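You operate a simulated robot arm through the tools that you are given. There is no shell and no other tool.

You are at the controls of a simulated two-armed robot. One attempt, no reset.

JOB
Gauge the lot 29 panel and mark it: green marker at 40 mm, red if thinner.
Fine: it stays on the gauge plate, plunger up, blue arm swung back; take the marker from the table top; leave the other panels.

The check looks at the end state, three seconds after you hand in, the way a careful person would. Anything else that was tipped, shoved, dropped, spilled or broken makes it a failure.

ROBOT AND FRAMES
Two 7-joint arms with two-finger grippers on one trunk, on a base that drives. Base frame: it is fixed to the floor where the robot stands at the start and does not move with it; the origin is under the middle of the robot, x ahead of it, y to its left, z up; the surface under the hand at the start is at about z = 0.864. Readings come in m, rad, newtons and seconds.
The left shoulder is at the start at [0.027, 0.175, 1.329], the right one opposite. With the tool pointing down near the work surface each hand reaches from about 0.1 to 0.8 m from the robot's upright axis, wherever it stands, measured 20 degrees to its own side. Places, roughly: blue swing arm [0.8, 0.7, 1]; gauge plate [0.6, 0.6, 0.9]; thickness display [0.3, 0.6, 0.8]; yellow plunger [0.8, 0.8, 1.1]. Payload 2.94 kg a hand.
The TCP of each hand is the grasp point between the finger pads, 0.03 m short of the fingertips. In the tool frame z runs along the fingers and y along their closing line. Largest opening 0.138 m; the body of the gripper starts 0.109 m behind the TCP.
Orientation is that of the tool frame in the base frame, as a unit quaternion [x, y, z, w]. With the fingers straight down and closing along the base's y, the tool's x points along the base's -x, its y along +y and its z along -z.

CONTROLS
- The arms move only by the tool nudge_tool. It takes "left_motion", "right_motion" or both (then of equal length, played together; a hand with none holds still); each is one flat list of numbers, 7 for each row, row after row: the shift along the base's x, y, z in m, then the turn, a rotation vector about the base's x, y, z in rad, then the finger opening in m, from 0 to 0.138. In form: [x, y, z, wx, wy, wz, fingers, x, y, z, wx, wy, wz, fingers, ...]. A call has 1 to 20 rows; each row is the pose to reach, as a shift and turn from the pose commanded when the call began. Rows are played at 5 a second. More than 0.05 m and 0.15 rad between two rows, or a gripper value outside its range, and nothing of the call is played. A pose out of reach is approached as far as the arm can. The call stops where the force on the tool passes 80 N (or 10 N more than at its start, if that is more) or the arm is blocked; 0.2 s more then pass. Each finger halts on what it meets, pressing with about 36 N; the grip force reading is that of the motor and also rises with nothing between the fingers. The clock runs only during rows and for 0.2 s after the last one: add rows that repeat a pose to give the fingers time. The reply holds the time, the measured pose of the TCP, the force on the tool along the base axes, the opening and the grip force, in the units named above and with some noise, with the torque about the TCP (base axes, N m) and any sound that the robot's microphone picked up, and new pictures: "views" is both (left out), scene, wrist or none (wrist: the cameras of the hands that moved).
- Cameras (640 x 400 px; columns grow to the right, rows downward): "scene" is now at [0.0641, 0.0194, 1.7975]; the picture's right is [0.29, -0.96, 0.00], its down [-0.77, -0.23, -0.59] and it looks along [0.57, 0.17, -0.81] (base axes); focal length 268 px, centre (320, 200). "left" rides on the left gripper at [0.071, -0.019, -0.146] in its tool frame; the picture's right is [0.26, 0.96, 0.00], its down [-0.85, 0.23, -0.48] and it looks along [-0.46, 0.12, 0.88] (tool axes); focal length 280 px, centre (320, 200). "right" rides on the right gripper at [0.071, 0.019, -0.146] in its tool frame; the picture's right is [-0.26, 0.97, 0.00], its down [-0.85, -0.23, -0.48] and it looks along [-0.46, -0.12, 0.88] (tool axes); focal length 280 px, centre (320, 200). There is no depth. A picture from a camera that has moved, and an enlarged one, comes with that camera's place and axes in the base frame and with its lens.
- slide_trunk(by): slides the trunk up (or, below 0, down) by that many m; the arms and the scene camera ride with it, the base frame stays. It gives what a move gives, with no picture.
- base_move(legs): drives the robot by 1 to 6 legs, each [ahead, turn to the left] in m and rad, along the robot's own axes; the way and the turn of a leg run together, so that a leg with both is an arc; at most 1.5 m and 3.142 rad a leg. The arms and the cameras ride along, it lands a little off, and it stops where it bumps. It gives what a move gives, and a new picture of the scene camera.
- turn_head(pan, tilt): turns the head with the scene camera to pan (to the left, within 2.094 rad either way) and tilt (down, from -0.506 to 1.204), counted from straight ahead of the robot. It gives what a move gives, and a new picture of the scene camera.
- close_up(camera, box): a new picture of the part [left, top, right, bottom] of that camera's present view, enlarged. No time passes.
- sign_off(): hands the job in; it is judged then, once.

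Places have to be worked out from the pictures, the camera data and where the tool is seen. Open the grippers and draw the arms clear of the work before you hand the job in, unless the task says otherwise.

The tools are called after ">>>" as name(argument=value, ...) on one line, values as JSON. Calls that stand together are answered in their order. nudge_tool: Moves the arms, as the interface text tells. Its arguments: {"type":"object","properties":{"left_motion":{"type":"array","items":{"type":"number"}},"right_motion":{"type":"array","items":{"type":"number"}},"views":{"type":"string","enum":["both","scene","wrist","none"]}},"required":[]} The other tools are called the same way: slide_trunk (by) slides the trunk up or down; base_move (legs) drives the base; turn_head (pan, tilt) turns the head that bears the scene camera; close_up (camera, box) takes an enlarged picture of a part of a camera's view; sign_off () hands the job in.

At the start:

```text
time: 0.0
left_ee_pos: [0.3638, 0.4635, 1.4013]
left_orientation: [0.0, 1.0, 0.0, 0.0]
left_ft_force: [-0.3, 0.0, 0.7]
left_ft_torque: [0.01, 0.0, 0.04]
left_gripper_width: 0.1379
left_grasp_force: 0.0
right_ee_pos: [0.3522, 0.0342, 1.4101]
right_orientation: [-0.001, 1.0, 0.001, 0.0]
right_ft_force: [-0.4, 0.0, 0.4]
right_ft_torque: [-0.04, -0.02, 0.01]
right_gripper_width: 0.1379
right_grasp_force: 0.0
trunk travel left (down, up): [-0.5, 0.234]
robot x, y, heading: [-0.0003, -0.0006, -0.0]
head pan, tilt: [0.29, 0.939]
```

scene: 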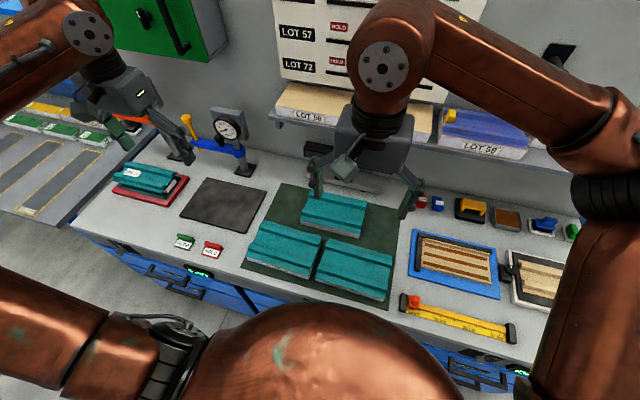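
right: 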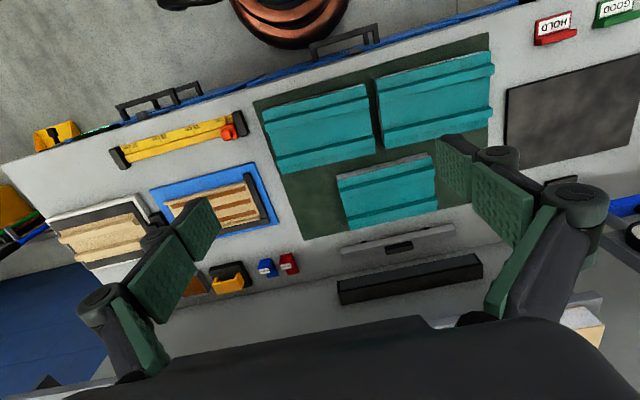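
left: 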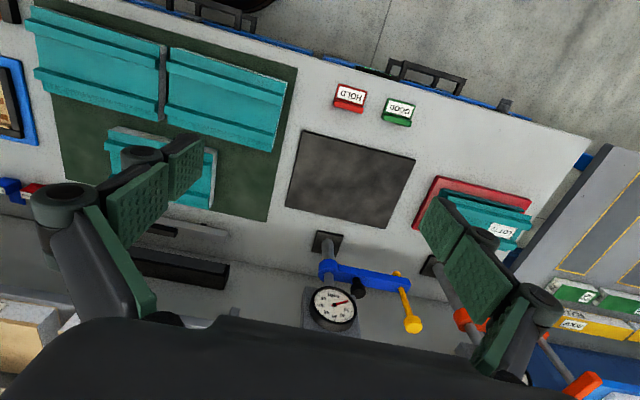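

The pictures show a dark gauge plate, a dial with a blue swing arm and yellow plunger, a small teal panel on a red tray with a label, three panels on a green mat, and GOOD/HOLD markers on the table. I take close-ups to read labels.

>>> close_up(camera="scene", box=[100, 80, 300, 220])

>>> close_up(camera="left", box=[280, 70, 600, 360])

>>> close_up(camera="scene", box=[230, 170, 420, 310])

>>> close_up(camera="scene", box=[100, 210, 300, 330])

```text
2.86 times, centred on (200, 150) of scene
camera zoom: at [0.0641, 0.0194, 1.7975], right [0.29, -0.96, 0.0], down [-0.77, -0.23, -0.59], along [0.57, 0.17, -0.81], focal length 765 px, centre (663, 343)
```

zoom: 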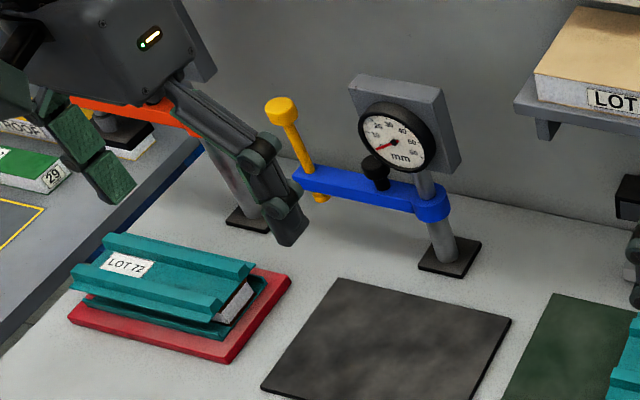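

```text
1.38 times, centred on (440, 215) of left
camera zoom: at [0.2937, 0.4473, 1.5462], right [-0.26, 0.96, 0.0], down [0.85, 0.23, 0.48], along [0.46, 0.12, -0.88], focal length 387 px, centre (154, 179)
```

zoom: 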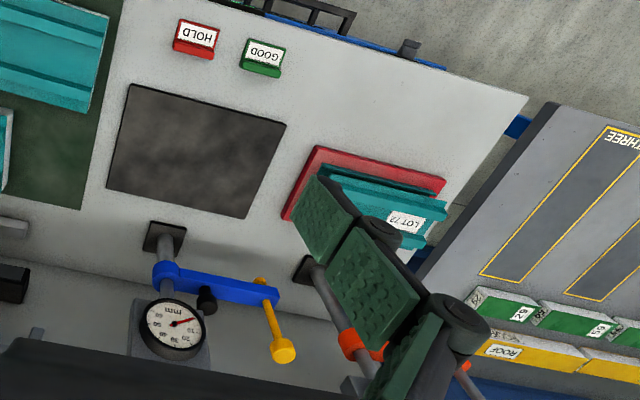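

```text
2.86 times, centred on (325, 240) of scene
camera zoom: at [0.0641, 0.0194, 1.7975], right [0.29, -0.96, 0.0], down [-0.77, -0.23, -0.59], along [0.57, 0.17, -0.81], focal length 765 px, centre (306, 86)
```

zoom: 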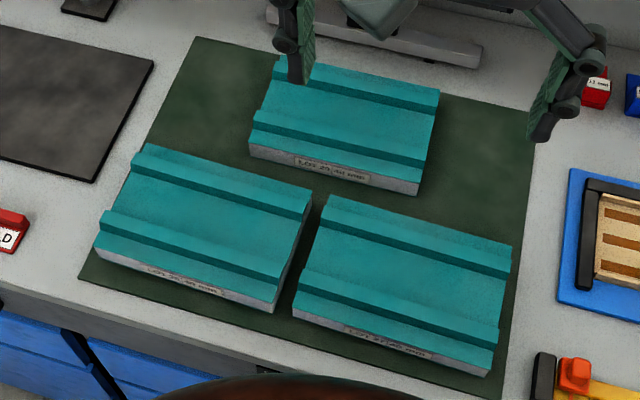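

```text
3.20 times, centred on (200, 270) of scene
camera zoom: at [0.0641, 0.0194, 1.7975], right [0.29, -0.96, 0.0], down [-0.77, -0.23, -0.59], along [0.57, 0.17, -0.81], focal length 856 px, centre (704, -24)
```

zoom: 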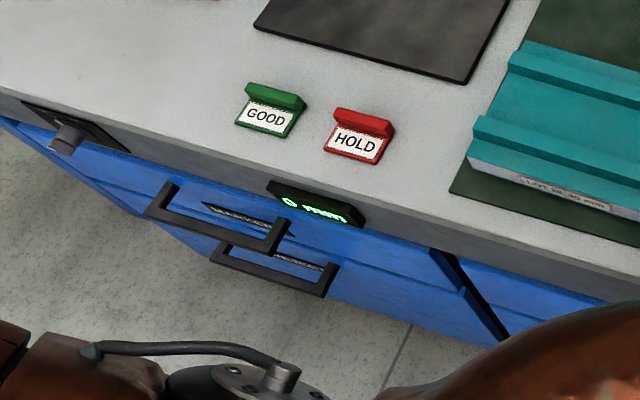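

The mat panels carry edge labels; I enlarge them further to read the lots.

>>> close_up(camera="scene", box=[305, 210, 355, 240])

>>> close_up(camera="scene", box=[260, 245, 320, 280])

>>> close_up(camera="scene", box=[325, 265, 385, 302])

>>> close_up(camera="scene", box=[270, 0, 440, 110])

>>> turn_head(pan=0.9, tilt=0.7)

```text
12.80 times, centred on (330, 225) of scene
camera zoom: at [0.0641, 0.0194, 1.7975], right [0.29, -0.96, 0.0], down [-0.77, -0.23, -0.59], along [0.57, 0.17, -0.81], focal length 3426 px, centre (192, -120)
```

zoom: 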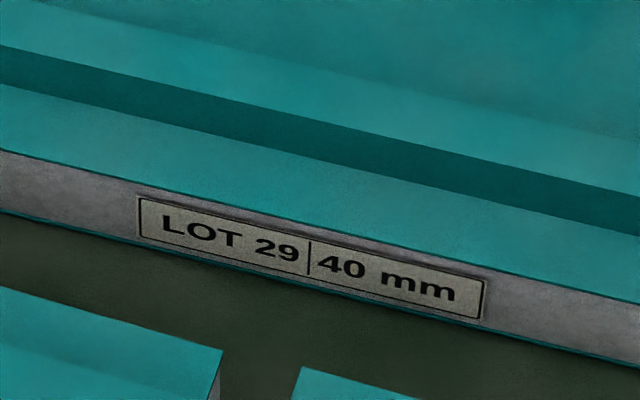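

```text
10.67 times, centred on (290, 262) of scene
camera zoom: at [0.0641, 0.0194, 1.7975], right [0.29, -0.96, 0.0], down [-0.77, -0.23, -0.59], along [0.57, 0.17, -0.81], focal length 2855 px, centre (640, -467)
```

zoom: 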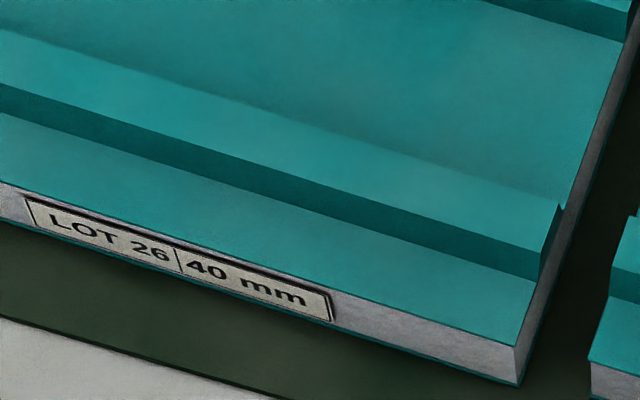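

```text
10.67 times, centred on (355, 284) of scene
camera zoom: at [0.0641, 0.0194, 1.7975], right [0.29, -0.96, 0.0], down [-0.77, -0.23, -0.59], along [0.57, 0.17, -0.81], focal length 2855 px, centre (-53, -691)
```

zoom: 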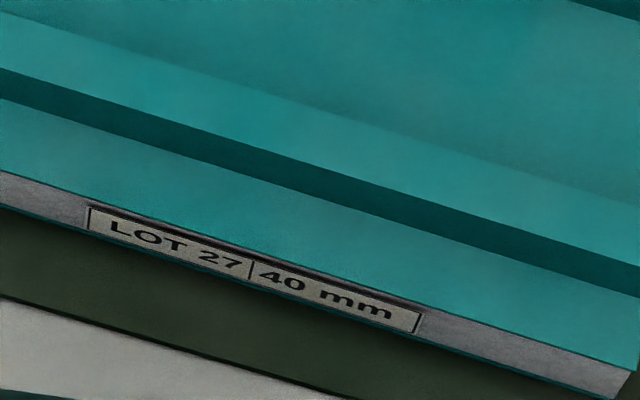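

```text
3.64 times, centred on (355, 55) of scene
camera zoom: at [0.0641, 0.0194, 1.7975], right [0.29, -0.96, 0.0], down [-0.77, -0.23, -0.59], along [0.57, 0.17, -0.81], focal length 973 px, centre (193, 727)
```

zoom: 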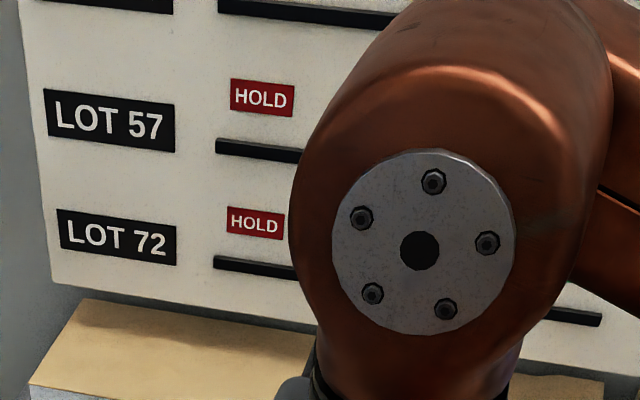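

```text
time: 1.0
left_ee_pos: [0.3657, 0.4646, 1.3994]
left_orientation: [0.0, 1.0, -0.001, 0.0]
left_ft_force: [0.0, -0.9, 0.3]
left_ft_torque: [0.0, -0.02, 0.02]
left_gripper_width: 0.138
left_grasp_force: 0.1
right_ee_pos: [0.3509, 0.0327, 1.4111]
right_orientation: [-0.001, 1.0, 0.0, 0.0]
right_ft_force: [-0.6, -0.5, 0.6]
right_ft_torque: [0.02, 0.02, -0.03]
right_gripper_width: 0.138
right_grasp_force: 0.0
trunk travel left (down, up): [-0.5, 0.234]
robot x, y, heading: [0.0031, 0.0002, 0.0]
head pan, tilt: [0.901, 0.7]
camera scene: at [0.0468, 0.065, 1.8165], right [0.78, -0.62, 0.0], down [-0.4, -0.5, -0.76], along [0.48, 0.6, -0.64], focal length 268 px, centre (320, 200)
```

scene: 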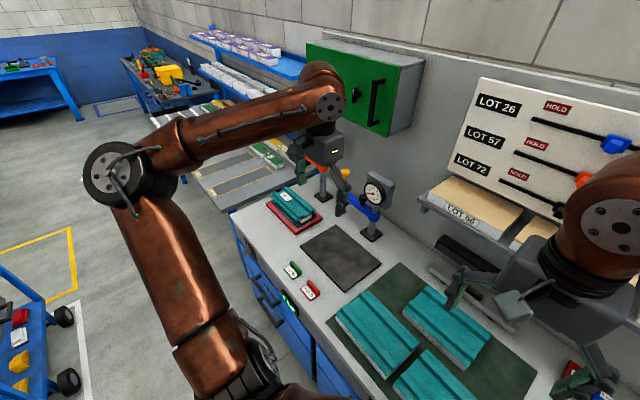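

The panel for this job is the far one on the mat (LOT 29). I look at its geometry and the gauge more closely.

>>> close_up(camera="right", box=[240, 30, 520, 250])

>>> close_up(camera="scene", box=[240, 150, 420, 270])

>>> close_up(camera="scene", box=[320, 250, 520, 400])

>>> close_up(camera="scene", box=[180, 60, 320, 200])

```text
1.82 times, centred on (380, 140) of right
camera zoom: at [0.2828, 0.0528, 1.5564], right [0.26, 0.97, 0.0], down [0.85, -0.23, 0.47], along [0.46, -0.12, -0.88], focal length 510 px, centre (211, 309)
```

zoom: 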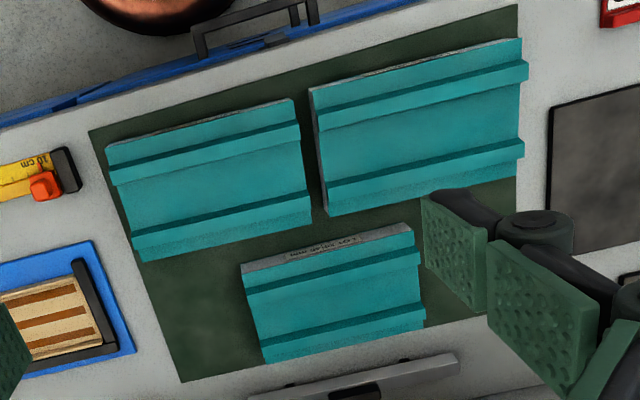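

```text
3.33 times, centred on (330, 210) of scene
camera zoom: at [0.0468, 0.065, 1.8165], right [0.78, -0.62, 0.0], down [-0.4, -0.5, -0.76], along [0.48, 0.6, -0.64], focal length 892 px, centre (287, 167)
```

zoom: 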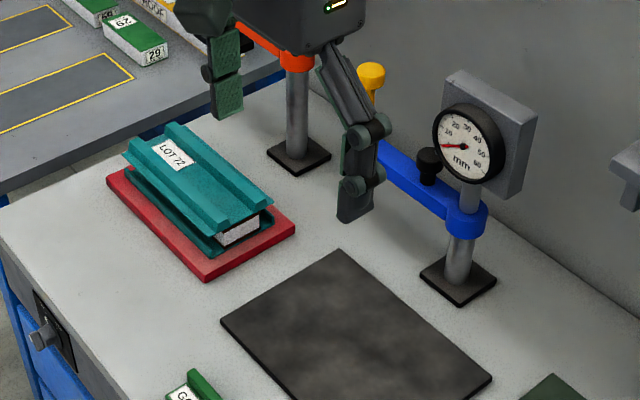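

```text
2.67 times, centred on (420, 325) of scene
camera zoom: at [0.0468, 0.065, 1.8165], right [0.78, -0.62, 0.0], down [-0.4, -0.5, -0.76], along [0.48, 0.6, -0.64], focal length 714 px, centre (53, -133)
```

zoom: 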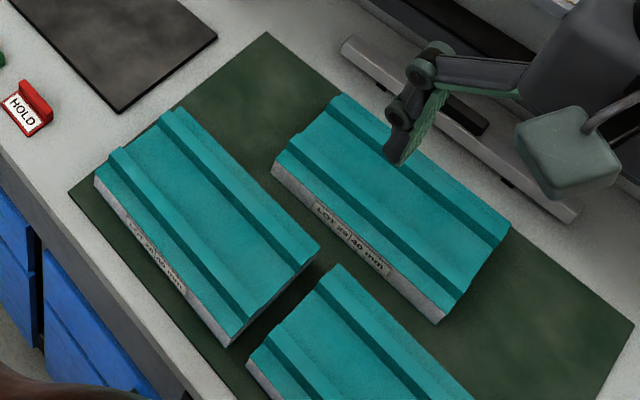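

```text
2.86 times, centred on (250, 130) of scene
camera zoom: at [0.0468, 0.065, 1.8165], right [0.78, -0.62, 0.0], down [-0.4, -0.5, -0.76], along [0.48, 0.6, -0.64], focal length 765 px, centre (520, 400)
```

zoom: 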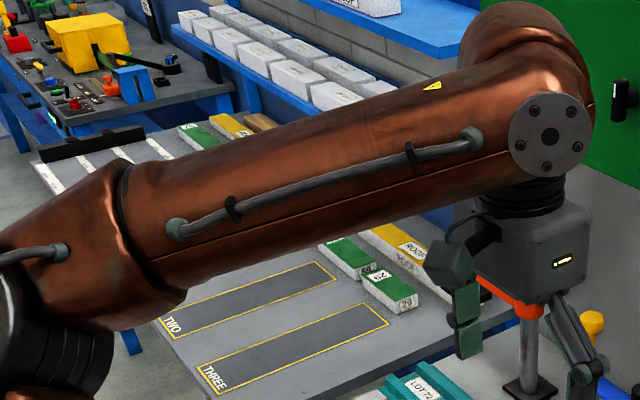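

LOT 29 panel measures roughly 0.14 × 0.235 m with two ribs along y, so I need a closer look at how to grip it. I move the right hand over it for a wrist view.

>>> nudge_tool(right_motion=[0.03, 0.03, -0.025, 0, 0, 0, 0.138, 0.06, 0.06, -0.05, 0, 0, 0, 0.138, 0.09, 0.09, -0.08, 0, 0, 0, 0.138, 0.12, 0.1, -0.12, 0, 0, 0, 0.138, 0.14, 0.12, -0.16, 0, 0, 0, 0.138, 0.145, 0.145, -0.19, 0, 0, 0, 0.138, 0.145, 0.145, -0.205, 0, 0, 0, 0.138], left_motion=[-0.02, 0, 0, 0, 0, 0, 0.138, -0.04, 0.02, 0, 0, 0, 0, 0.138, -0.06, 0.04, 0, 0, 0, 0, 0.138, -0.08, 0.06, 0, 0, 0, 0, 0.138, -0.1, 0.06, 0, 0, 0, 0, 0.138, -0.1, 0.06, 0, 0, 0, 0, 0.138, -0.1, 0.06, 0, 0, 0, 0, 0.138], views="both")

```text
refused: row 3 steps farther than a row can; nothing moved
```

The third step was slightly over 0.05 m; I resend with smaller steps.

>>> nudge_tool(right_motion=[0.024, 0.024, -0.03, 0, 0, 0, 0.138, 0.048, 0.048, -0.06, 0, 0, 0, 0.138, 0.072, 0.072, -0.09, 0, 0, 0, 0.138, 0.096, 0.096, -0.12, 0, 0, 0, 0.138, 0.12, 0.12, -0.15, 0, 0, 0, 0.138, 0.135, 0.135, -0.18, 0, 0, 0, 0.138, 0.145, 0.145, -0.205, 0, 0, 0, 0.138, 0.145, 0.145, -0.205, 0, 0, 0, 0.138], left_motion=[-0.02, 0, 0, 0, 0, 0, 0.138, -0.04, 0.02, 0, 0, 0, 0, 0.138, -0.06, 0.04, 0, 0, 0, 0, 0.138, -0.08, 0.06, 0, 0, 0, 0, 0.138, -0.1, 0.06, 0, 0, 0, 0, 0.138, -0.1, 0.06, 0, 0, 0, 0, 0.138, -0.1, 0.06, 0, 0, 0, 0, 0.138, -0.1, 0.06, 0, 0, 0, 0, 0.138], views="both")

```text
time: 2.8
left_ee_pos: [0.2628, 0.5239, 1.4018]
left_orientation: [0.0, 1.0, 0.001, 0.0]
left_ft_force: [-0.8, 0.2, -0.2]
left_ft_torque: [0.01, -0.01, 0.0]
left_gripper_width: 0.1381
left_grasp_force: 0.1
right_ee_pos: [0.4973, 0.1794, 1.2076]
right_orientation: [-0.001, 1.0, 0.002, 0.0]
right_ft_force: [0.0, -0.1, -0.7]
right_ft_torque: [0.02, -0.04, -0.03]
right_gripper_width: 0.1381
right_grasp_force: 0.1
trunk travel left (down, up): [-0.5, 0.234]
robot x, y, heading: [0.0018, 0.0006, 0.001]
head pan, tilt: [0.901, 0.7]
camera scene: at [0.0456, 0.0636, 1.8167], right [0.78, -0.62, 0.0], down [-0.4, -0.5, -0.77], along [0.48, 0.6, -0.64], focal length 268 px, centre (320, 200)
camera right: at [0.4281, 0.1972, 1.3512], right [0.26, 0.97, 0.0], down [0.85, -0.23, 0.48], along [0.46, -0.12, -0.88], focal length 280 px, centre (320, 200)
camera left: at [0.1923, 0.5058, 1.5466], right [-0.26, 0.96, 0.0], down [0.85, 0.23, 0.48], along [0.46, 0.12, -0.88], focal length 280 px, centre (320, 200)
```

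scene: 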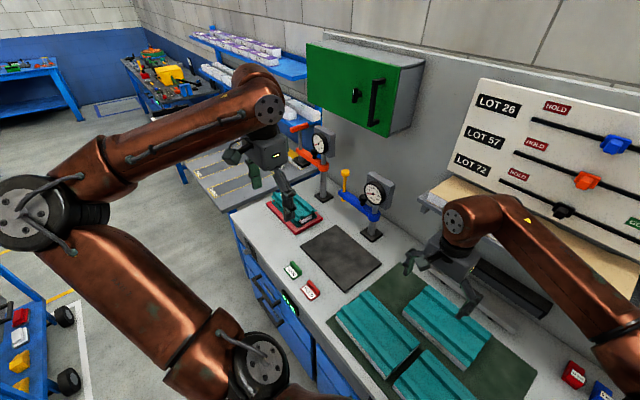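
right: 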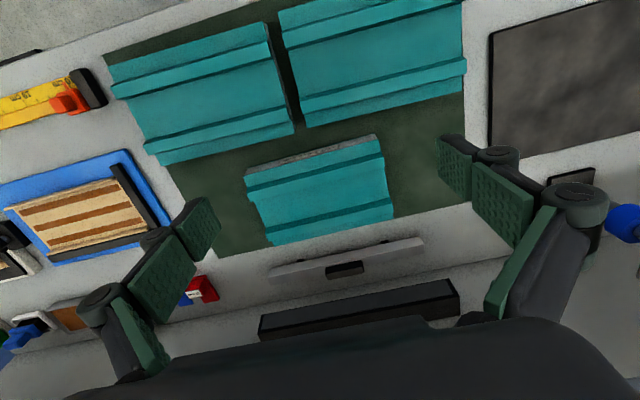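
left: 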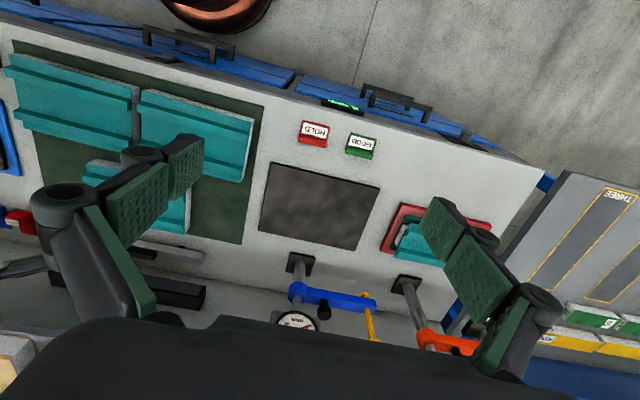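

There are two gauges: blue arm and an orange one; the blue belongs to the job. I take detail close-ups of the panel and the gauge.

>>> close_up(camera="right", box=[220, 110, 430, 260])

>>> close_up(camera="scene", box=[270, 110, 410, 250])

>>> close_up(camera="left", box=[240, 230, 480, 380])

>>> close_up(camera="scene", box=[320, 270, 500, 400])

```text
2.67 times, centred on (325, 185) of right
camera zoom: at [0.4281, 0.1972, 1.3512], right [0.26, 0.97, 0.0], down [0.85, -0.23, 0.48], along [0.46, -0.12, -0.88], focal length 748 px, centre (307, 240)
```

zoom: 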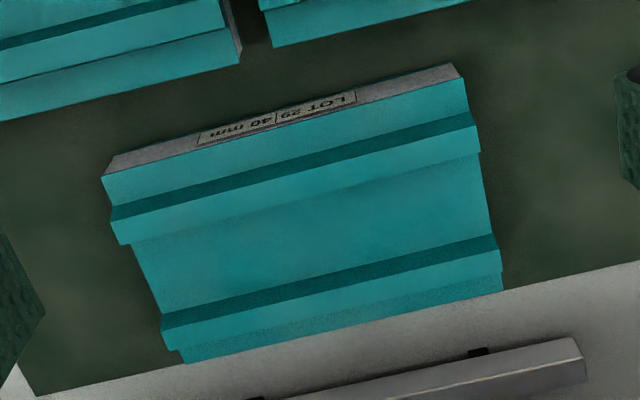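

```text
2.86 times, centred on (340, 180) of scene
camera zoom: at [0.0456, 0.0636, 1.8167], right [0.78, -0.62, 0.0], down [-0.4, -0.5, -0.77], along [0.48, 0.6, -0.64], focal length 765 px, centre (263, 257)
```

zoom: 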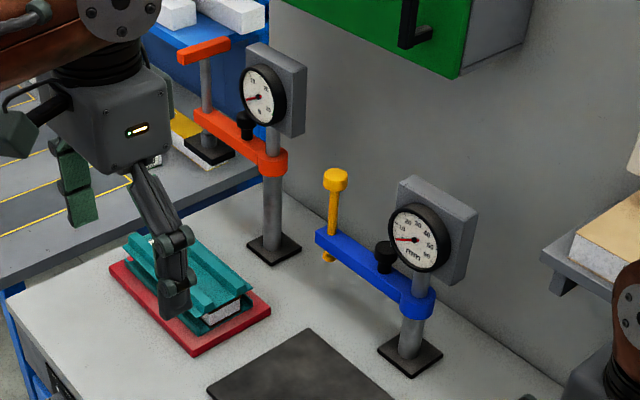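

```text
2.67 times, centred on (360, 305) of left
camera zoom: at [0.1923, 0.5058, 1.5466], right [-0.26, 0.96, 0.0], down [0.85, 0.23, 0.48], along [0.46, 0.12, -0.88], focal length 748 px, centre (213, -80)
```

zoom: 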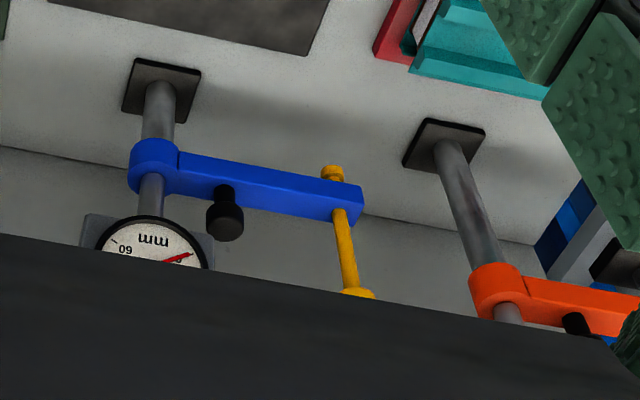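

```text
3.08 times, centred on (410, 335) of scene
camera zoom: at [0.0456, 0.0636, 1.8167], right [0.78, -0.62, 0.0], down [-0.4, -0.5, -0.77], along [0.48, 0.6, -0.64], focal length 824 px, centre (43, -215)
```

zoom: 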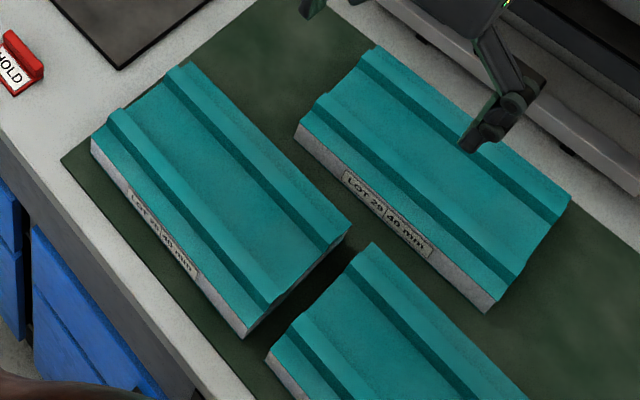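

Measured: LOT 29 panel x 0.58–0.74, y 0.02–0.26, ribs ~0.118 m apart outside; blue gauge post at (0.776,0.592), plunger parked at (0.766,0.791) with cap top z≈1.137; orange gauge is separate. The robot should stand about 0.5 m further left so both hands reach everything, so I raise the right hand and look around for free floor first.

>>> nudge_tool(right_motion=[-0.024, -0.024, 0.03, 0, 0, 0, 0.138, -0.048, -0.048, 0.06, 0, 0, 0, 0.138, -0.072, -0.072, 0.09, 0, 0, 0, 0.138, -0.096, -0.096, 0.12, 0, 0, 0, 0.138, -0.12, -0.12, 0.15, 0, 0, 0, 0.138, -0.135, -0.135, 0.18, 0, 0, 0, 0.138, -0.16, -0.145, 0.205, 0, 0, 0, 0.138], views="none")

>>> turn_head(pan=1.9, tilt=0.8)

>>> turn_head(pan=0.5, tilt=1.2)

```text
time: 4.4
left_ee_pos: [0.2628, 0.5251, 1.4017]
left_orientation: [0.0, 1.0, 0.0, 0.0]
left_ft_force: [-0.5, -1.1, 0.7]
left_ft_torque: [0.0, -0.04, 0.0]
left_gripper_width: 0.1379
left_grasp_force: 0.1
right_ee_pos: [0.3363, 0.0294, 1.412]
right_orientation: [0.0, 1.0, 0.001, 0.0]
right_ft_force: [0.0, 0.1, 0.4]
right_ft_torque: [0.0, -0.03, -0.01]
right_gripper_width: 0.1381
right_grasp_force: 0.2
trunk travel left (down, up): [-0.5, 0.234]
robot x, y, heading: [0.0004, -0.0031, -0.007]
head pan, tilt: [0.901, 0.7]
```

```text
time: 5.7
left_ee_pos: [0.264, 0.5253, 1.4018]
left_orientation: [0.0, 1.0, 0.0, 0.0]
left_ft_force: [-0.2, 0.1, -0.3]
left_ft_torque: [-0.01, 0.01, 0.0]
left_gripper_width: 0.1381
left_grasp_force: 0.2
right_ee_pos: [0.339, 0.0306, 1.411]
right_orientation: [-0.001, 1.0, 0.002, -0.001]
right_ft_force: [0.1, 0.0, -0.7]
right_ft_torque: [-0.01, -0.02, 0.03]
right_gripper_width: 0.1381
right_grasp_force: 0.1
trunk travel left (down, up): [-0.5, 0.234]
robot x, y, heading: [-0.0014, 0.0025, -0.002]
head pan, tilt: [1.901, 0.799]
camera scene: at [-0.032, 0.075, 1.8083], right [0.95, 0.32, 0.0], down [0.23, -0.68, -0.7], along [-0.23, 0.66, -0.72], focal length 268 px, centre (320, 200)
```

scene: 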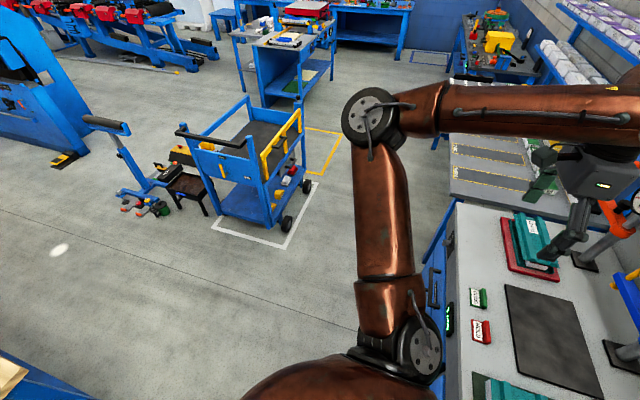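

```text
time: 7.2
left_ee_pos: [0.2636, 0.5253, 1.4008]
left_orientation: [0.0, 1.0, 0.0, 0.0]
left_ft_force: [0.2, 0.2, 0.0]
left_ft_torque: [-0.02, 0.01, 0.01]
left_gripper_width: 0.1377
left_grasp_force: 0.1
right_ee_pos: [0.3388, 0.031, 1.4113]
right_orientation: [-0.001, 1.0, 0.001, 0.0]
right_ft_force: [-0.6, 0.1, 0.4]
right_ft_torque: [0.0, 0.01, 0.01]
right_gripper_width: 0.1381
right_grasp_force: 0.1
trunk travel left (down, up): [-0.5, 0.234]
robot x, y, heading: [0.0014, -0.0007, 0.001]
head pan, tilt: [0.499, 1.201]
camera scene: at [0.043, 0.0254, 1.7806], right [0.48, -0.88, 0.0], down [-0.82, -0.45, -0.36], along [0.32, 0.17, -0.93], focal length 268 px, centre (320, 200)
```

scene: 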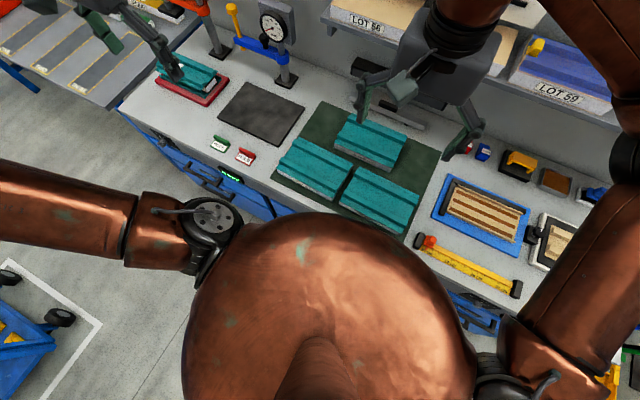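

The floor to the left is free up to the cart; I check what is behind before backing up.

>>> turn_head(pan=2.09, tilt=0.9)

>>> turn_head(pan=-2.09, tilt=0.7)

```text
time: 8.9
left_ee_pos: [0.2628, 0.5239, 1.4006]
left_orientation: [0.0, 1.0, 0.0, 0.0]
left_ft_force: [-0.8, -0.7, 0.3]
left_ft_torque: [0.0, -0.04, 0.0]
left_gripper_width: 0.138
left_grasp_force: 0.1
right_ee_pos: [0.3378, 0.0304, 1.4118]
right_orientation: [-0.001, 1.0, 0.001, 0.0]
right_ft_force: [0.5, 0.8, -0.2]
right_ft_torque: [0.0, -0.01, 0.02]
right_gripper_width: 0.138
right_grasp_force: 0.0
trunk travel left (down, up): [-0.5, 0.234]
robot x, y, heading: [0.0015, 0.0028, -0.0]
head pan, tilt: [2.089, 0.901]
camera scene: at [-0.0435, 0.0641, 1.8004], right [0.87, 0.49, 0.0], down [0.39, -0.68, -0.62], along [-0.31, 0.54, -0.78], focal length 268 px, centre (320, 200)
```

scene: 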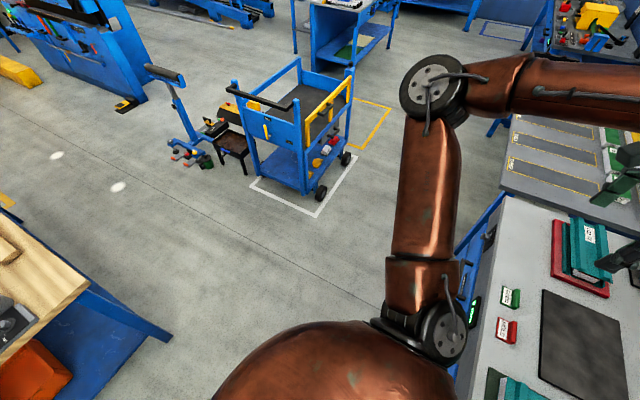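

```text
time: 12.3
left_ee_pos: [0.2639, 0.5242, 1.4012]
left_orientation: [0.0, 1.0, 0.001, 0.0]
left_ft_force: [-0.8, 0.3, 0.1]
left_ft_torque: [0.01, 0.0, 0.05]
left_gripper_width: 0.138
left_grasp_force: 0.1
right_ee_pos: [0.3389, 0.0312, 1.4106]
right_orientation: [0.0, 1.0, 0.001, 0.0]
right_ft_force: [-0.9, -0.7, -0.3]
right_ft_torque: [-0.02, -0.01, 0.0]
right_gripper_width: 0.1383
right_grasp_force: 0.1
trunk travel left (down, up): [-0.5, 0.234]
robot x, y, heading: [-0.0016, -0.0003, -0.002]
head pan, tilt: [-2.089, 0.7]
camera scene: at [-0.0482, -0.0753, 1.8166], right [-0.87, 0.5, 0.0], down [0.32, 0.56, -0.77], along [-0.38, -0.66, -0.64], focal length 268 px, centre (320, 200)
```

scene: 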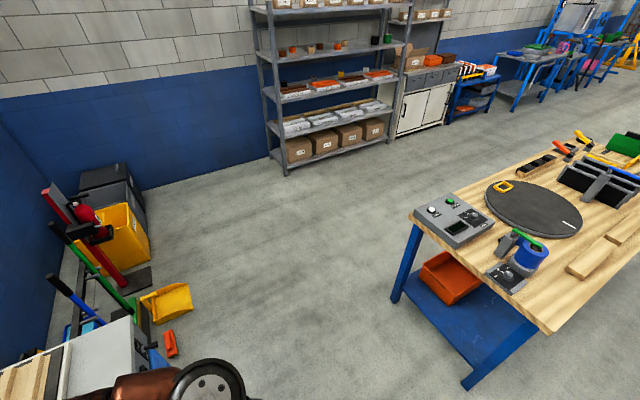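

Free floor to the left, bench behind starts at x≈-0.95. I drive back 0.5, turn left 0.9, ahead 0.64, turn back, stopping at about (-0.1, 0.5).

>>> turn_head(pan=0.3, tilt=0.9)

>>> base_move(legs=[[-0.5, 0], [0, 0.9], [0.64, 0], [0, -0.9]])

```text
time: 14.4
left_ee_pos: [0.265, 0.5252, 1.4011]
left_orientation: [0.0, 1.0, 0.0, 0.0]
left_ft_force: [-0.6, -0.5, -0.6]
left_ft_torque: [0.01, 0.0, -0.02]
left_gripper_width: 0.138
left_grasp_force: 0.0
right_ee_pos: [0.3387, 0.0301, 1.4111]
right_orientation: [-0.001, 1.0, 0.001, 0.0]
right_ft_force: [0.1, 0.0, 0.5]
right_ft_torque: [0.0, 0.03, 0.01]
right_gripper_width: 0.1377
right_grasp_force: 0.0
trunk travel left (down, up): [-0.5, 0.234]
robot x, y, heading: [-0.0001, -0.0012, -0.003]
head pan, tilt: [0.3, 0.901]
camera scene: at [0.066, 0.0208, 1.8004], right [0.3, -0.96, 0.0], down [-0.75, -0.23, -0.62], along [0.59, 0.18, -0.78], focal length 268 px, centre (320, 200)
```

scene: 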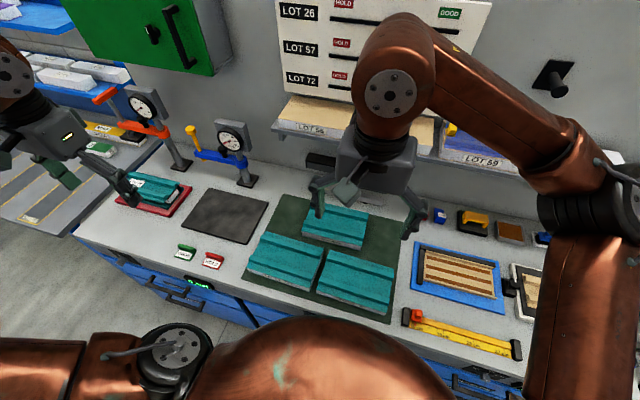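

```text
time: 25.2
left_ee_pos: [0.1644, 1.0263, 1.4018]
left_orientation: [-0.002, 1.0, -0.002, 0.0]
left_ft_force: [0.1, 0.3, -0.5]
left_ft_torque: [-0.05, -0.01, 0.0]
left_gripper_width: 0.1381
left_grasp_force: 0.0
right_ee_pos: [0.24, 0.532, 1.4109]
right_orientation: [-0.001, 1.0, 0.001, 0.0]
right_ft_force: [-0.4, -0.7, -0.1]
right_ft_torque: [0.04, 0.0, 0.01]
right_gripper_width: 0.1382
right_grasp_force: 0.1
trunk travel left (down, up): [-0.5, 0.234]
robot x, y, heading: [-0.1002, 0.5037, -0.0]
head pan, tilt: [0.3, 0.901]
camera scene: at [-0.0324, 0.5217, 1.8004], right [0.3, -0.95, 0.0], down [-0.75, -0.23, -0.62], along [0.59, 0.18, -0.78], focal length 268 px, centre (320, 200)
```

scene: 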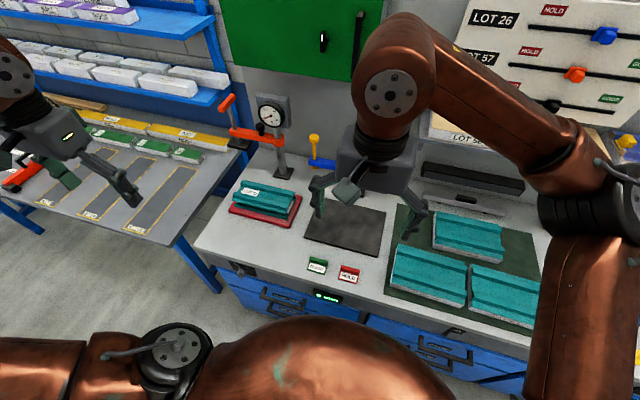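

The move landed well at (-0.10, 0.504). I drive ahead 0.12 to face the table.

>>> base_move(legs=[[0.12, 0]])

>>> turn_head(pan=0.0, tilt=0.95)

```text
time: 26.4
left_ee_pos: [0.2853, 1.0259, 1.4016]
left_orientation: [-0.001, 1.0, 0.0, -0.001]
left_ft_force: [0.2, -0.3, -1.0]
left_ft_torque: [0.0, 0.04, 0.04]
left_gripper_width: 0.1381
left_grasp_force: 0.1
right_ee_pos: [0.3596, 0.5317, 1.4114]
right_orientation: [-0.002, 1.0, 0.001, 0.0]
right_ft_force: [-0.5, 0.4, 0.2]
right_ft_torque: [0.02, 0.05, 0.0]
right_gripper_width: 0.1379
right_grasp_force: 0.0
trunk travel left (down, up): [-0.5, 0.234]
robot x, y, heading: [0.0208, 0.4999, 0.001]
head pan, tilt: [0.3, 0.901]
camera scene: at [0.0879, 0.5215, 1.8005], right [0.3, -0.95, 0.0], down [-0.75, -0.23, -0.62], along [0.59, 0.18, -0.78], focal length 268 px, centre (320, 200)
```

scene: 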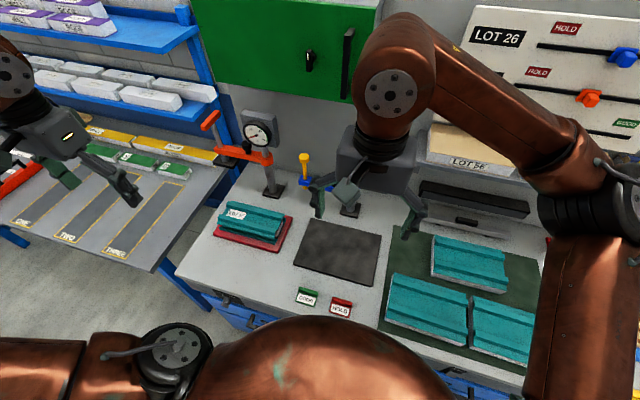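

```text
time: 27.2
left_ee_pos: [0.2845, 1.0251, 1.4011]
left_orientation: [-0.001, 1.0, -0.001, 0.0]
left_ft_force: [-0.3, 0.2, 1.1]
left_ft_torque: [0.0, 0.0, -0.01]
left_gripper_width: 0.138
left_grasp_force: 0.0
right_ee_pos: [0.3585, 0.5324, 1.4107]
right_orientation: [-0.003, 1.0, 0.001, 0.0]
right_ft_force: [-0.5, -0.3, -0.2]
right_ft_torque: [0.04, -0.03, 0.04]
right_gripper_width: 0.1378
right_grasp_force: 0.1
trunk travel left (down, up): [-0.5, 0.234]
robot x, y, heading: [0.0197, 0.5011, 0.001]
head pan, tilt: [0.0, 0.949]
camera scene: at [0.0879, 0.4996, 1.7968], right [0.0, -1.0, 0.0], down [-0.81, 0.0, -0.58], along [0.58, 0.0, -0.81], focal length 268 px, centre (320, 200)
```

scene: 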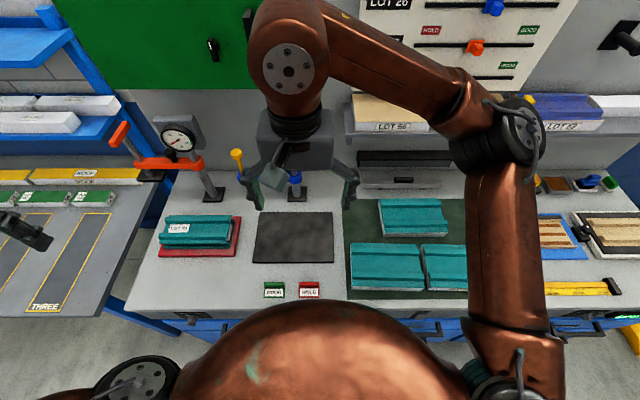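

Robot now at (0.02, 0.50); right hand turns 90° so its fingers close along x and goes above the LOT 29 panel for a closer look.

>>> nudge_tool(right_motion=[0.0235, -0.0329, -0.0176, 0, 0, 0.1309, 0.138, 0.0469, -0.0657, -0.0351, 0, 0, 0.2618, 0.138, 0.0704, -0.0986, -0.0527, 0, 0, 0.3927, 0.138, 0.0938, -0.1315, -0.0702, 0, 0, 0.5236, 0.138, 0.1173, -0.1643, -0.0878, 0, 0, 0.6545, 0.138, 0.1408, -0.1972, -0.1054, 0, 0, 0.7854, 0.138, 0.1642, -0.2301, -0.1229, 0, 0, 0.9163, 0.138, 0.1877, -0.2629, -0.1405, 0, 0, 1.0472, 0.138, 0.2111, -0.2958, -0.158, 0, 0, 1.1781, 0.138, 0.2346, -0.3287, -0.1756, 0, 0, 1.309, 0.138, 0.2581, -0.3615, -0.1931, 0, 0, 1.4399, 0.138, 0.2815, -0.3944, -0.2107, 0, 0, 1.5708, 0.138, 0.2815, -0.3944, -0.2107, 0, 0, 1.5708, 0.138], views="both")

```text
time: 30.0
left_ee_pos: [0.2881, 1.0299, 1.3985]
left_orientation: [0.001, 1.0, -0.002, 0.0]
left_ft_force: [0.6, 0.8, -1.0]
left_ft_torque: [-0.11, 0.04, -0.01]
left_gripper_width: 0.1378
left_grasp_force: 0.2
right_ee_pos: [0.3475, 0.3909, 1.2978]
right_orientation: [-0.684, 0.73, -0.008, 0.003]
right_ft_force: [-0.2, 1.6, -0.5]
right_ft_torque: [-0.15, 0.02, 0.01]
right_gripper_width: 0.1379
right_grasp_force: 0.0
right hand out of reach, approached as far as the arm can: row 7, 8, 9, 10, 11, 12, 13
trunk travel left (down, up): [-0.5, 0.234]
robot x, y, heading: [0.0228, 0.5008, 0.001]
head pan, tilt: [0.0, 0.949]
camera scene: at [0.0905, 0.5046, 1.7969], right [0.0, -1.0, 0.0], down [-0.81, 0.0, -0.58], along [0.58, 0.0, -0.81], focal length 268 px, centre (320, 200)
camera right: at [0.3226, 0.3227, 1.4423], right [-0.95, 0.33, -0.01], down [0.28, 0.84, 0.47], along [0.17, 0.44, -0.88], focal length 280 px, centre (320, 200)
```

scene: 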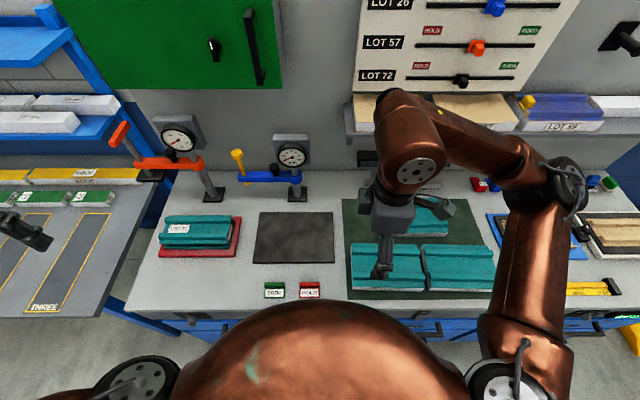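
right: 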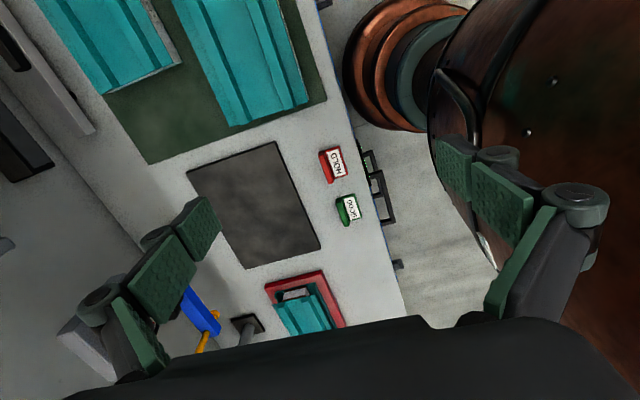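

With the +90° turn the arm ran into its limits. I unwind the turn and go to the panel without it, then try the opposite direction.

>>> nudge_tool(right_motion=[0, 0, 0.02, 0, 0, -0.14, 0.138, 0, 0, 0.04, 0, 0, -0.28, 0.138, 0, 0, 0.06, 0, 0, -0.42, 0.138, 0, 0, 0.06, 0, 0, -0.56, 0.138, 0, 0, 0.06, 0, 0, -0.7, 0.138, 0, 0, 0.06, 0, 0, -0.84, 0.138, 0, 0, 0.06, 0, 0, -0.98, 0.138, 0, 0, 0.06, 0, 0, -1.12, 0.138, 0, 0, 0.06, 0, 0, -1.26, 0.138, 0, 0, 0.06, 0, 0, -1.4, 0.138, 0, 0, 0.06, 0, 0, -1.5, 0.138, 0, 0, 0.06, 0, 0, -1.5, 0.138], views="none")

```text
time: 32.6
left_ee_pos: [0.2857, 1.025, 1.401]
left_orientation: [-0.001, 1.0, 0.0, 0.0]
left_ft_force: [-0.4, -0.1, 0.1]
left_ft_torque: [0.03, 0.01, -0.03]
left_gripper_width: 0.138
left_grasp_force: 0.0
right_ee_pos: [0.3418, 0.3962, 1.3529]
right_orientation: [-0.002, 1.0, -0.009, -0.001]
right_ft_force: [-0.1, 0.7, -0.1]
right_ft_torque: [-0.01, -0.03, 0.01]
right_gripper_width: 0.1378
right_grasp_force: 0.0
trunk travel left (down, up): [-0.5, 0.234]
robot x, y, heading: [0.0242, 0.5001, 0.004]
head pan, tilt: [0.0, 0.949]
```

Orientation is back; now translate above the panel, then turn -90° there.

>>> nudge_tool(right_motion=[0.0289, -0.0287, -0.0111, 0, 0, 0, 0.138, 0.0578, -0.0573, -0.0222, 0, 0, 0, 0.138, 0.0867, -0.086, -0.0333, 0, 0, 0, 0.138, 0.1156, -0.1147, -0.0444, 0, 0, 0, 0.138, 0.1444, -0.1433, -0.0556, 0, 0, 0, 0.138, 0.1733, -0.172, -0.0667, 0, 0, 0, 0.138, 0.2022, -0.2007, -0.0778, 0, 0, 0, 0.138, 0.2311, -0.2293, -0.0889, 0, 0, 0, 0.138, 0.26, -0.258, -0.1, 0, 0, 0, 0.138, 0.26, -0.258, -0.1, 0, 0, -0.1428, 0.138, 0.26, -0.258, -0.1, 0, 0, -0.2856, 0.138, 0.26, -0.258, -0.1, 0, 0, -0.4284, 0.138, 0.26, -0.258, -0.1, 0, 0, -0.5712, 0.138, 0.26, -0.258, -0.1, 0, 0, -0.714, 0.138, 0.26, -0.258, -0.1, 0, 0, -0.8568, 0.138, 0.26, -0.258, -0.1, 0, 0, -0.9996, 0.138, 0.26, -0.258, -0.1, 0, 0, -1.1424, 0.138, 0.26, -0.258, -0.1, 0, 0, -1.2852, 0.138, 0.26, -0.258, -0.1, 0, 0, -1.428, 0.138, 0.26, -0.258, -0.1, 0, 0, -1.5708, 0.138], views="both")

```text
time: 36.8
left_ee_pos: [0.2842, 1.0246, 1.4021]
left_orientation: [-0.001, 1.0, 0.0, 0.0]
left_ft_force: [-0.2, -0.7, -0.3]
left_ft_torque: [-0.03, -0.01, -0.01]
left_gripper_width: 0.1378
left_grasp_force: 0.0
right_ee_pos: [0.602, 0.1362, 1.2521]
right_orientation: [0.707, 0.708, -0.005, -0.007]
right_ft_force: [0.3, -0.1, -0.1]
right_ft_torque: [-0.01, -0.03, -0.03]
right_gripper_width: 0.1378
right_grasp_force: 0.2
trunk travel left (down, up): [-0.5, 0.234]
robot x, y, heading: [0.0251, 0.5007, 0.002]
head pan, tilt: [0.0, 0.949]
camera scene: at [0.0885, 0.4989, 1.7968], right [0.0, -1.0, 0.0], down [-0.81, 0.0, -0.58], along [0.58, 0.0, -0.81], focal length 268 px, centre (320, 200)
camera right: at [0.6257, 0.2076, 1.3967], right [0.97, -0.26, -0.01], down [-0.22, -0.85, 0.48], along [-0.14, -0.46, -0.88], focal length 280 px, centre (320, 200)
```

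scene: 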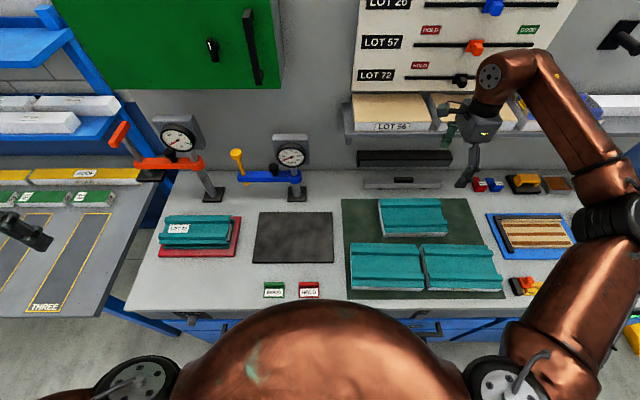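
right: 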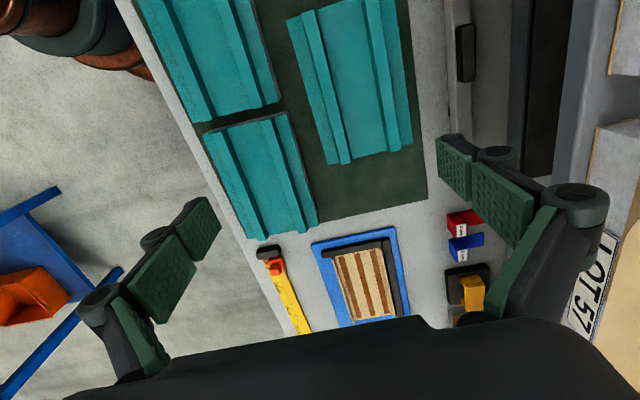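

The -90° orientation is reached right above the panel. I enlarge the panel in the wrist view to locate the ribs precisely.

>>> close_up(camera="right", box=[270, 0, 430, 180])

>>> close_up(camera="scene", box=[370, 185, 460, 245])

```text
2.22 times, centred on (350, 90) of right
camera zoom: at [0.6257, 0.2076, 1.3967], right [0.97, -0.26, -0.01], down [-0.22, -0.85, 0.48], along [-0.14, -0.46, -0.88], focal length 623 px, centre (253, 444)
```

zoom: 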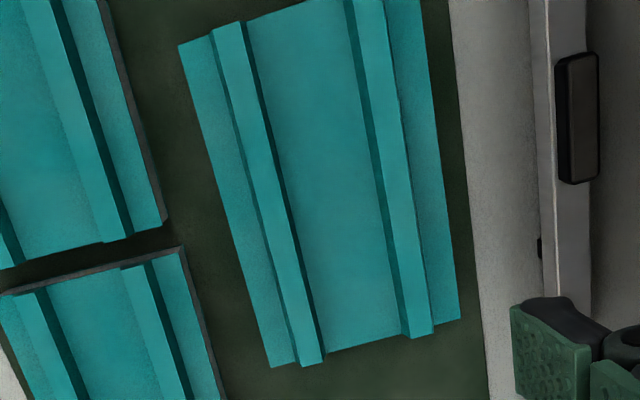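

```text
6.67 times, centred on (415, 215) of scene
camera zoom: at [0.0885, 0.4989, 1.7968], right [0.0, -1.0, 0.0], down [-0.81, 0.0, -0.58], along [0.58, 0.0, -0.81], focal length 1784 px, centre (-313, 100)
```

zoom: 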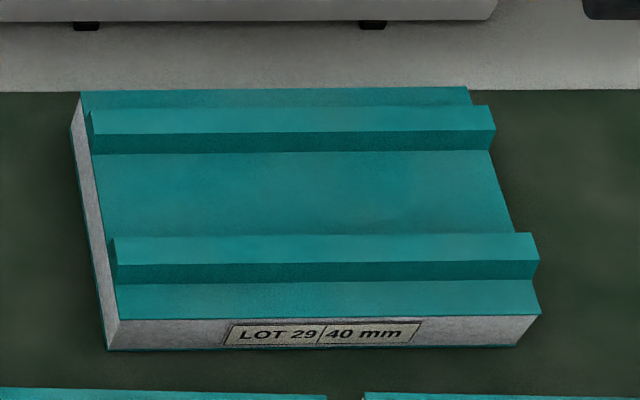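

The panel mid-line between ribs is at x≈0.659, y≈0.136, top at z≈0.907, ribs ~12 mm high and 0.12 m across the outer sides, so the open fingers (0.138) can straddle both ribs. I come down to z≈1.0, correcting the small tilt, and check alignment.

>>> nudge_tool(right_motion=[0.019, 0, -0.04, 0, -0.006, 0.005, 0.138, 0.038, 0, -0.08, 0, -0.012, 0.01, 0.138, 0.057, 0, -0.12, 0, -0.017, 0.014, 0.138, 0.057, 0, -0.16, 0, -0.017, 0.014, 0.138, 0.057, 0, -0.2, 0, -0.017, 0.014, 0.138, 0.057, 0, -0.24, 0, -0.017, 0.014, 0.138, 0.057, 0, -0.252, 0, -0.017, 0.014, 0.138, 0.057, 0, -0.252, 0, -0.017, 0.014, 0.138], views="both")

>>> close_up(camera="scene", box=[350, 140, 500, 250])

```text
time: 38.6
left_ee_pos: [0.2853, 1.026, 1.4017]
left_orientation: [-0.001, 1.0, 0.0, 0.0]
left_ft_force: [-0.3, -0.6, -0.7]
left_ft_torque: [0.05, 0.04, 0.01]
left_gripper_width: 0.1377
left_grasp_force: 0.1
right_ee_pos: [0.658, 0.1371, 0.9999]
right_orientation: [0.701, 0.713, 0.0, -0.001]
right_ft_force: [0.2, -1.6, 0.3]
right_ft_torque: [0.05, 0.01, 0.0]
right_gripper_width: 0.1378
right_grasp_force: 0.0
trunk travel left (down, up): [-0.5, 0.234]
robot x, y, heading: [0.0239, 0.5007, 0.005]
head pan, tilt: [0.0, 0.949]
camera scene: at [0.0887, 0.499, 1.7968], right [0.0, -1.0, 0.0], down [-0.81, 0.0, -0.58], along [0.58, 0.0, -0.81], focal length 268 px, centre (320, 200)
camera right: at [0.6774, 0.2088, 1.1446], right [0.97, -0.24, 0.0], down [-0.22, -0.85, 0.47], along [-0.11, -0.46, -0.88], focal length 280 px, centre (320, 200)
```

scene: 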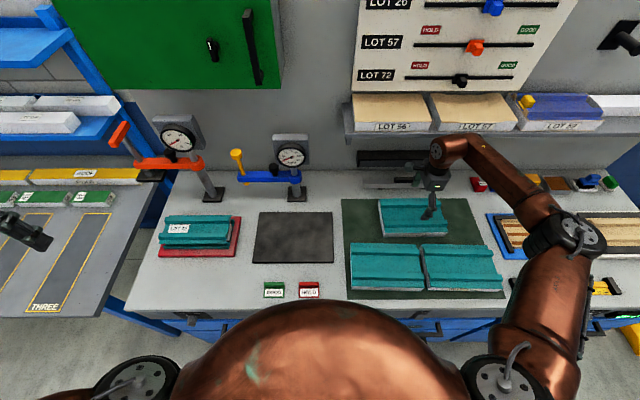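
right: 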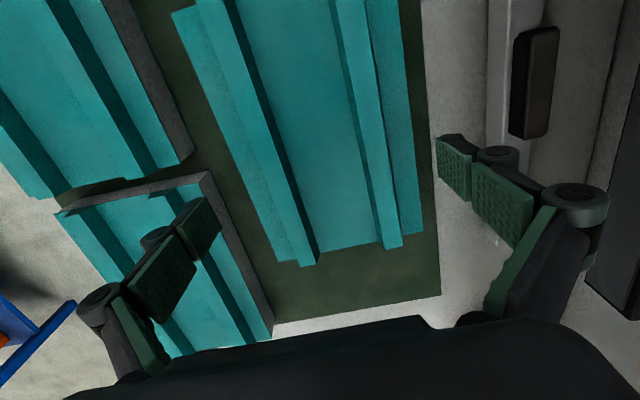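

```text
3.64 times, centred on (425, 195) of scene
camera zoom: at [0.0887, 0.499, 1.7968], right [0.0, -1.0, 0.0], down [-0.81, 0.0, -0.58], along [0.58, 0.0, -0.81], focal length 973 px, centre (-62, 218)
```

zoom: 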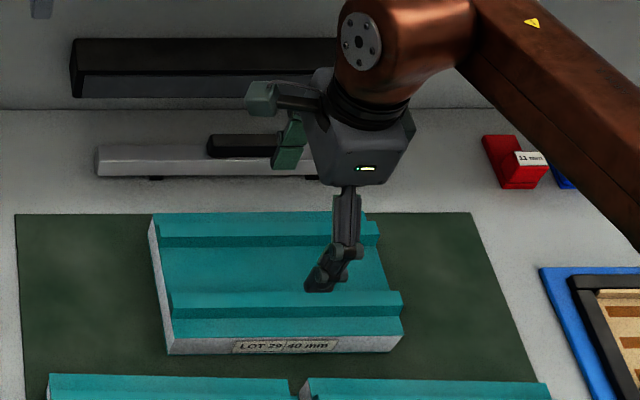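

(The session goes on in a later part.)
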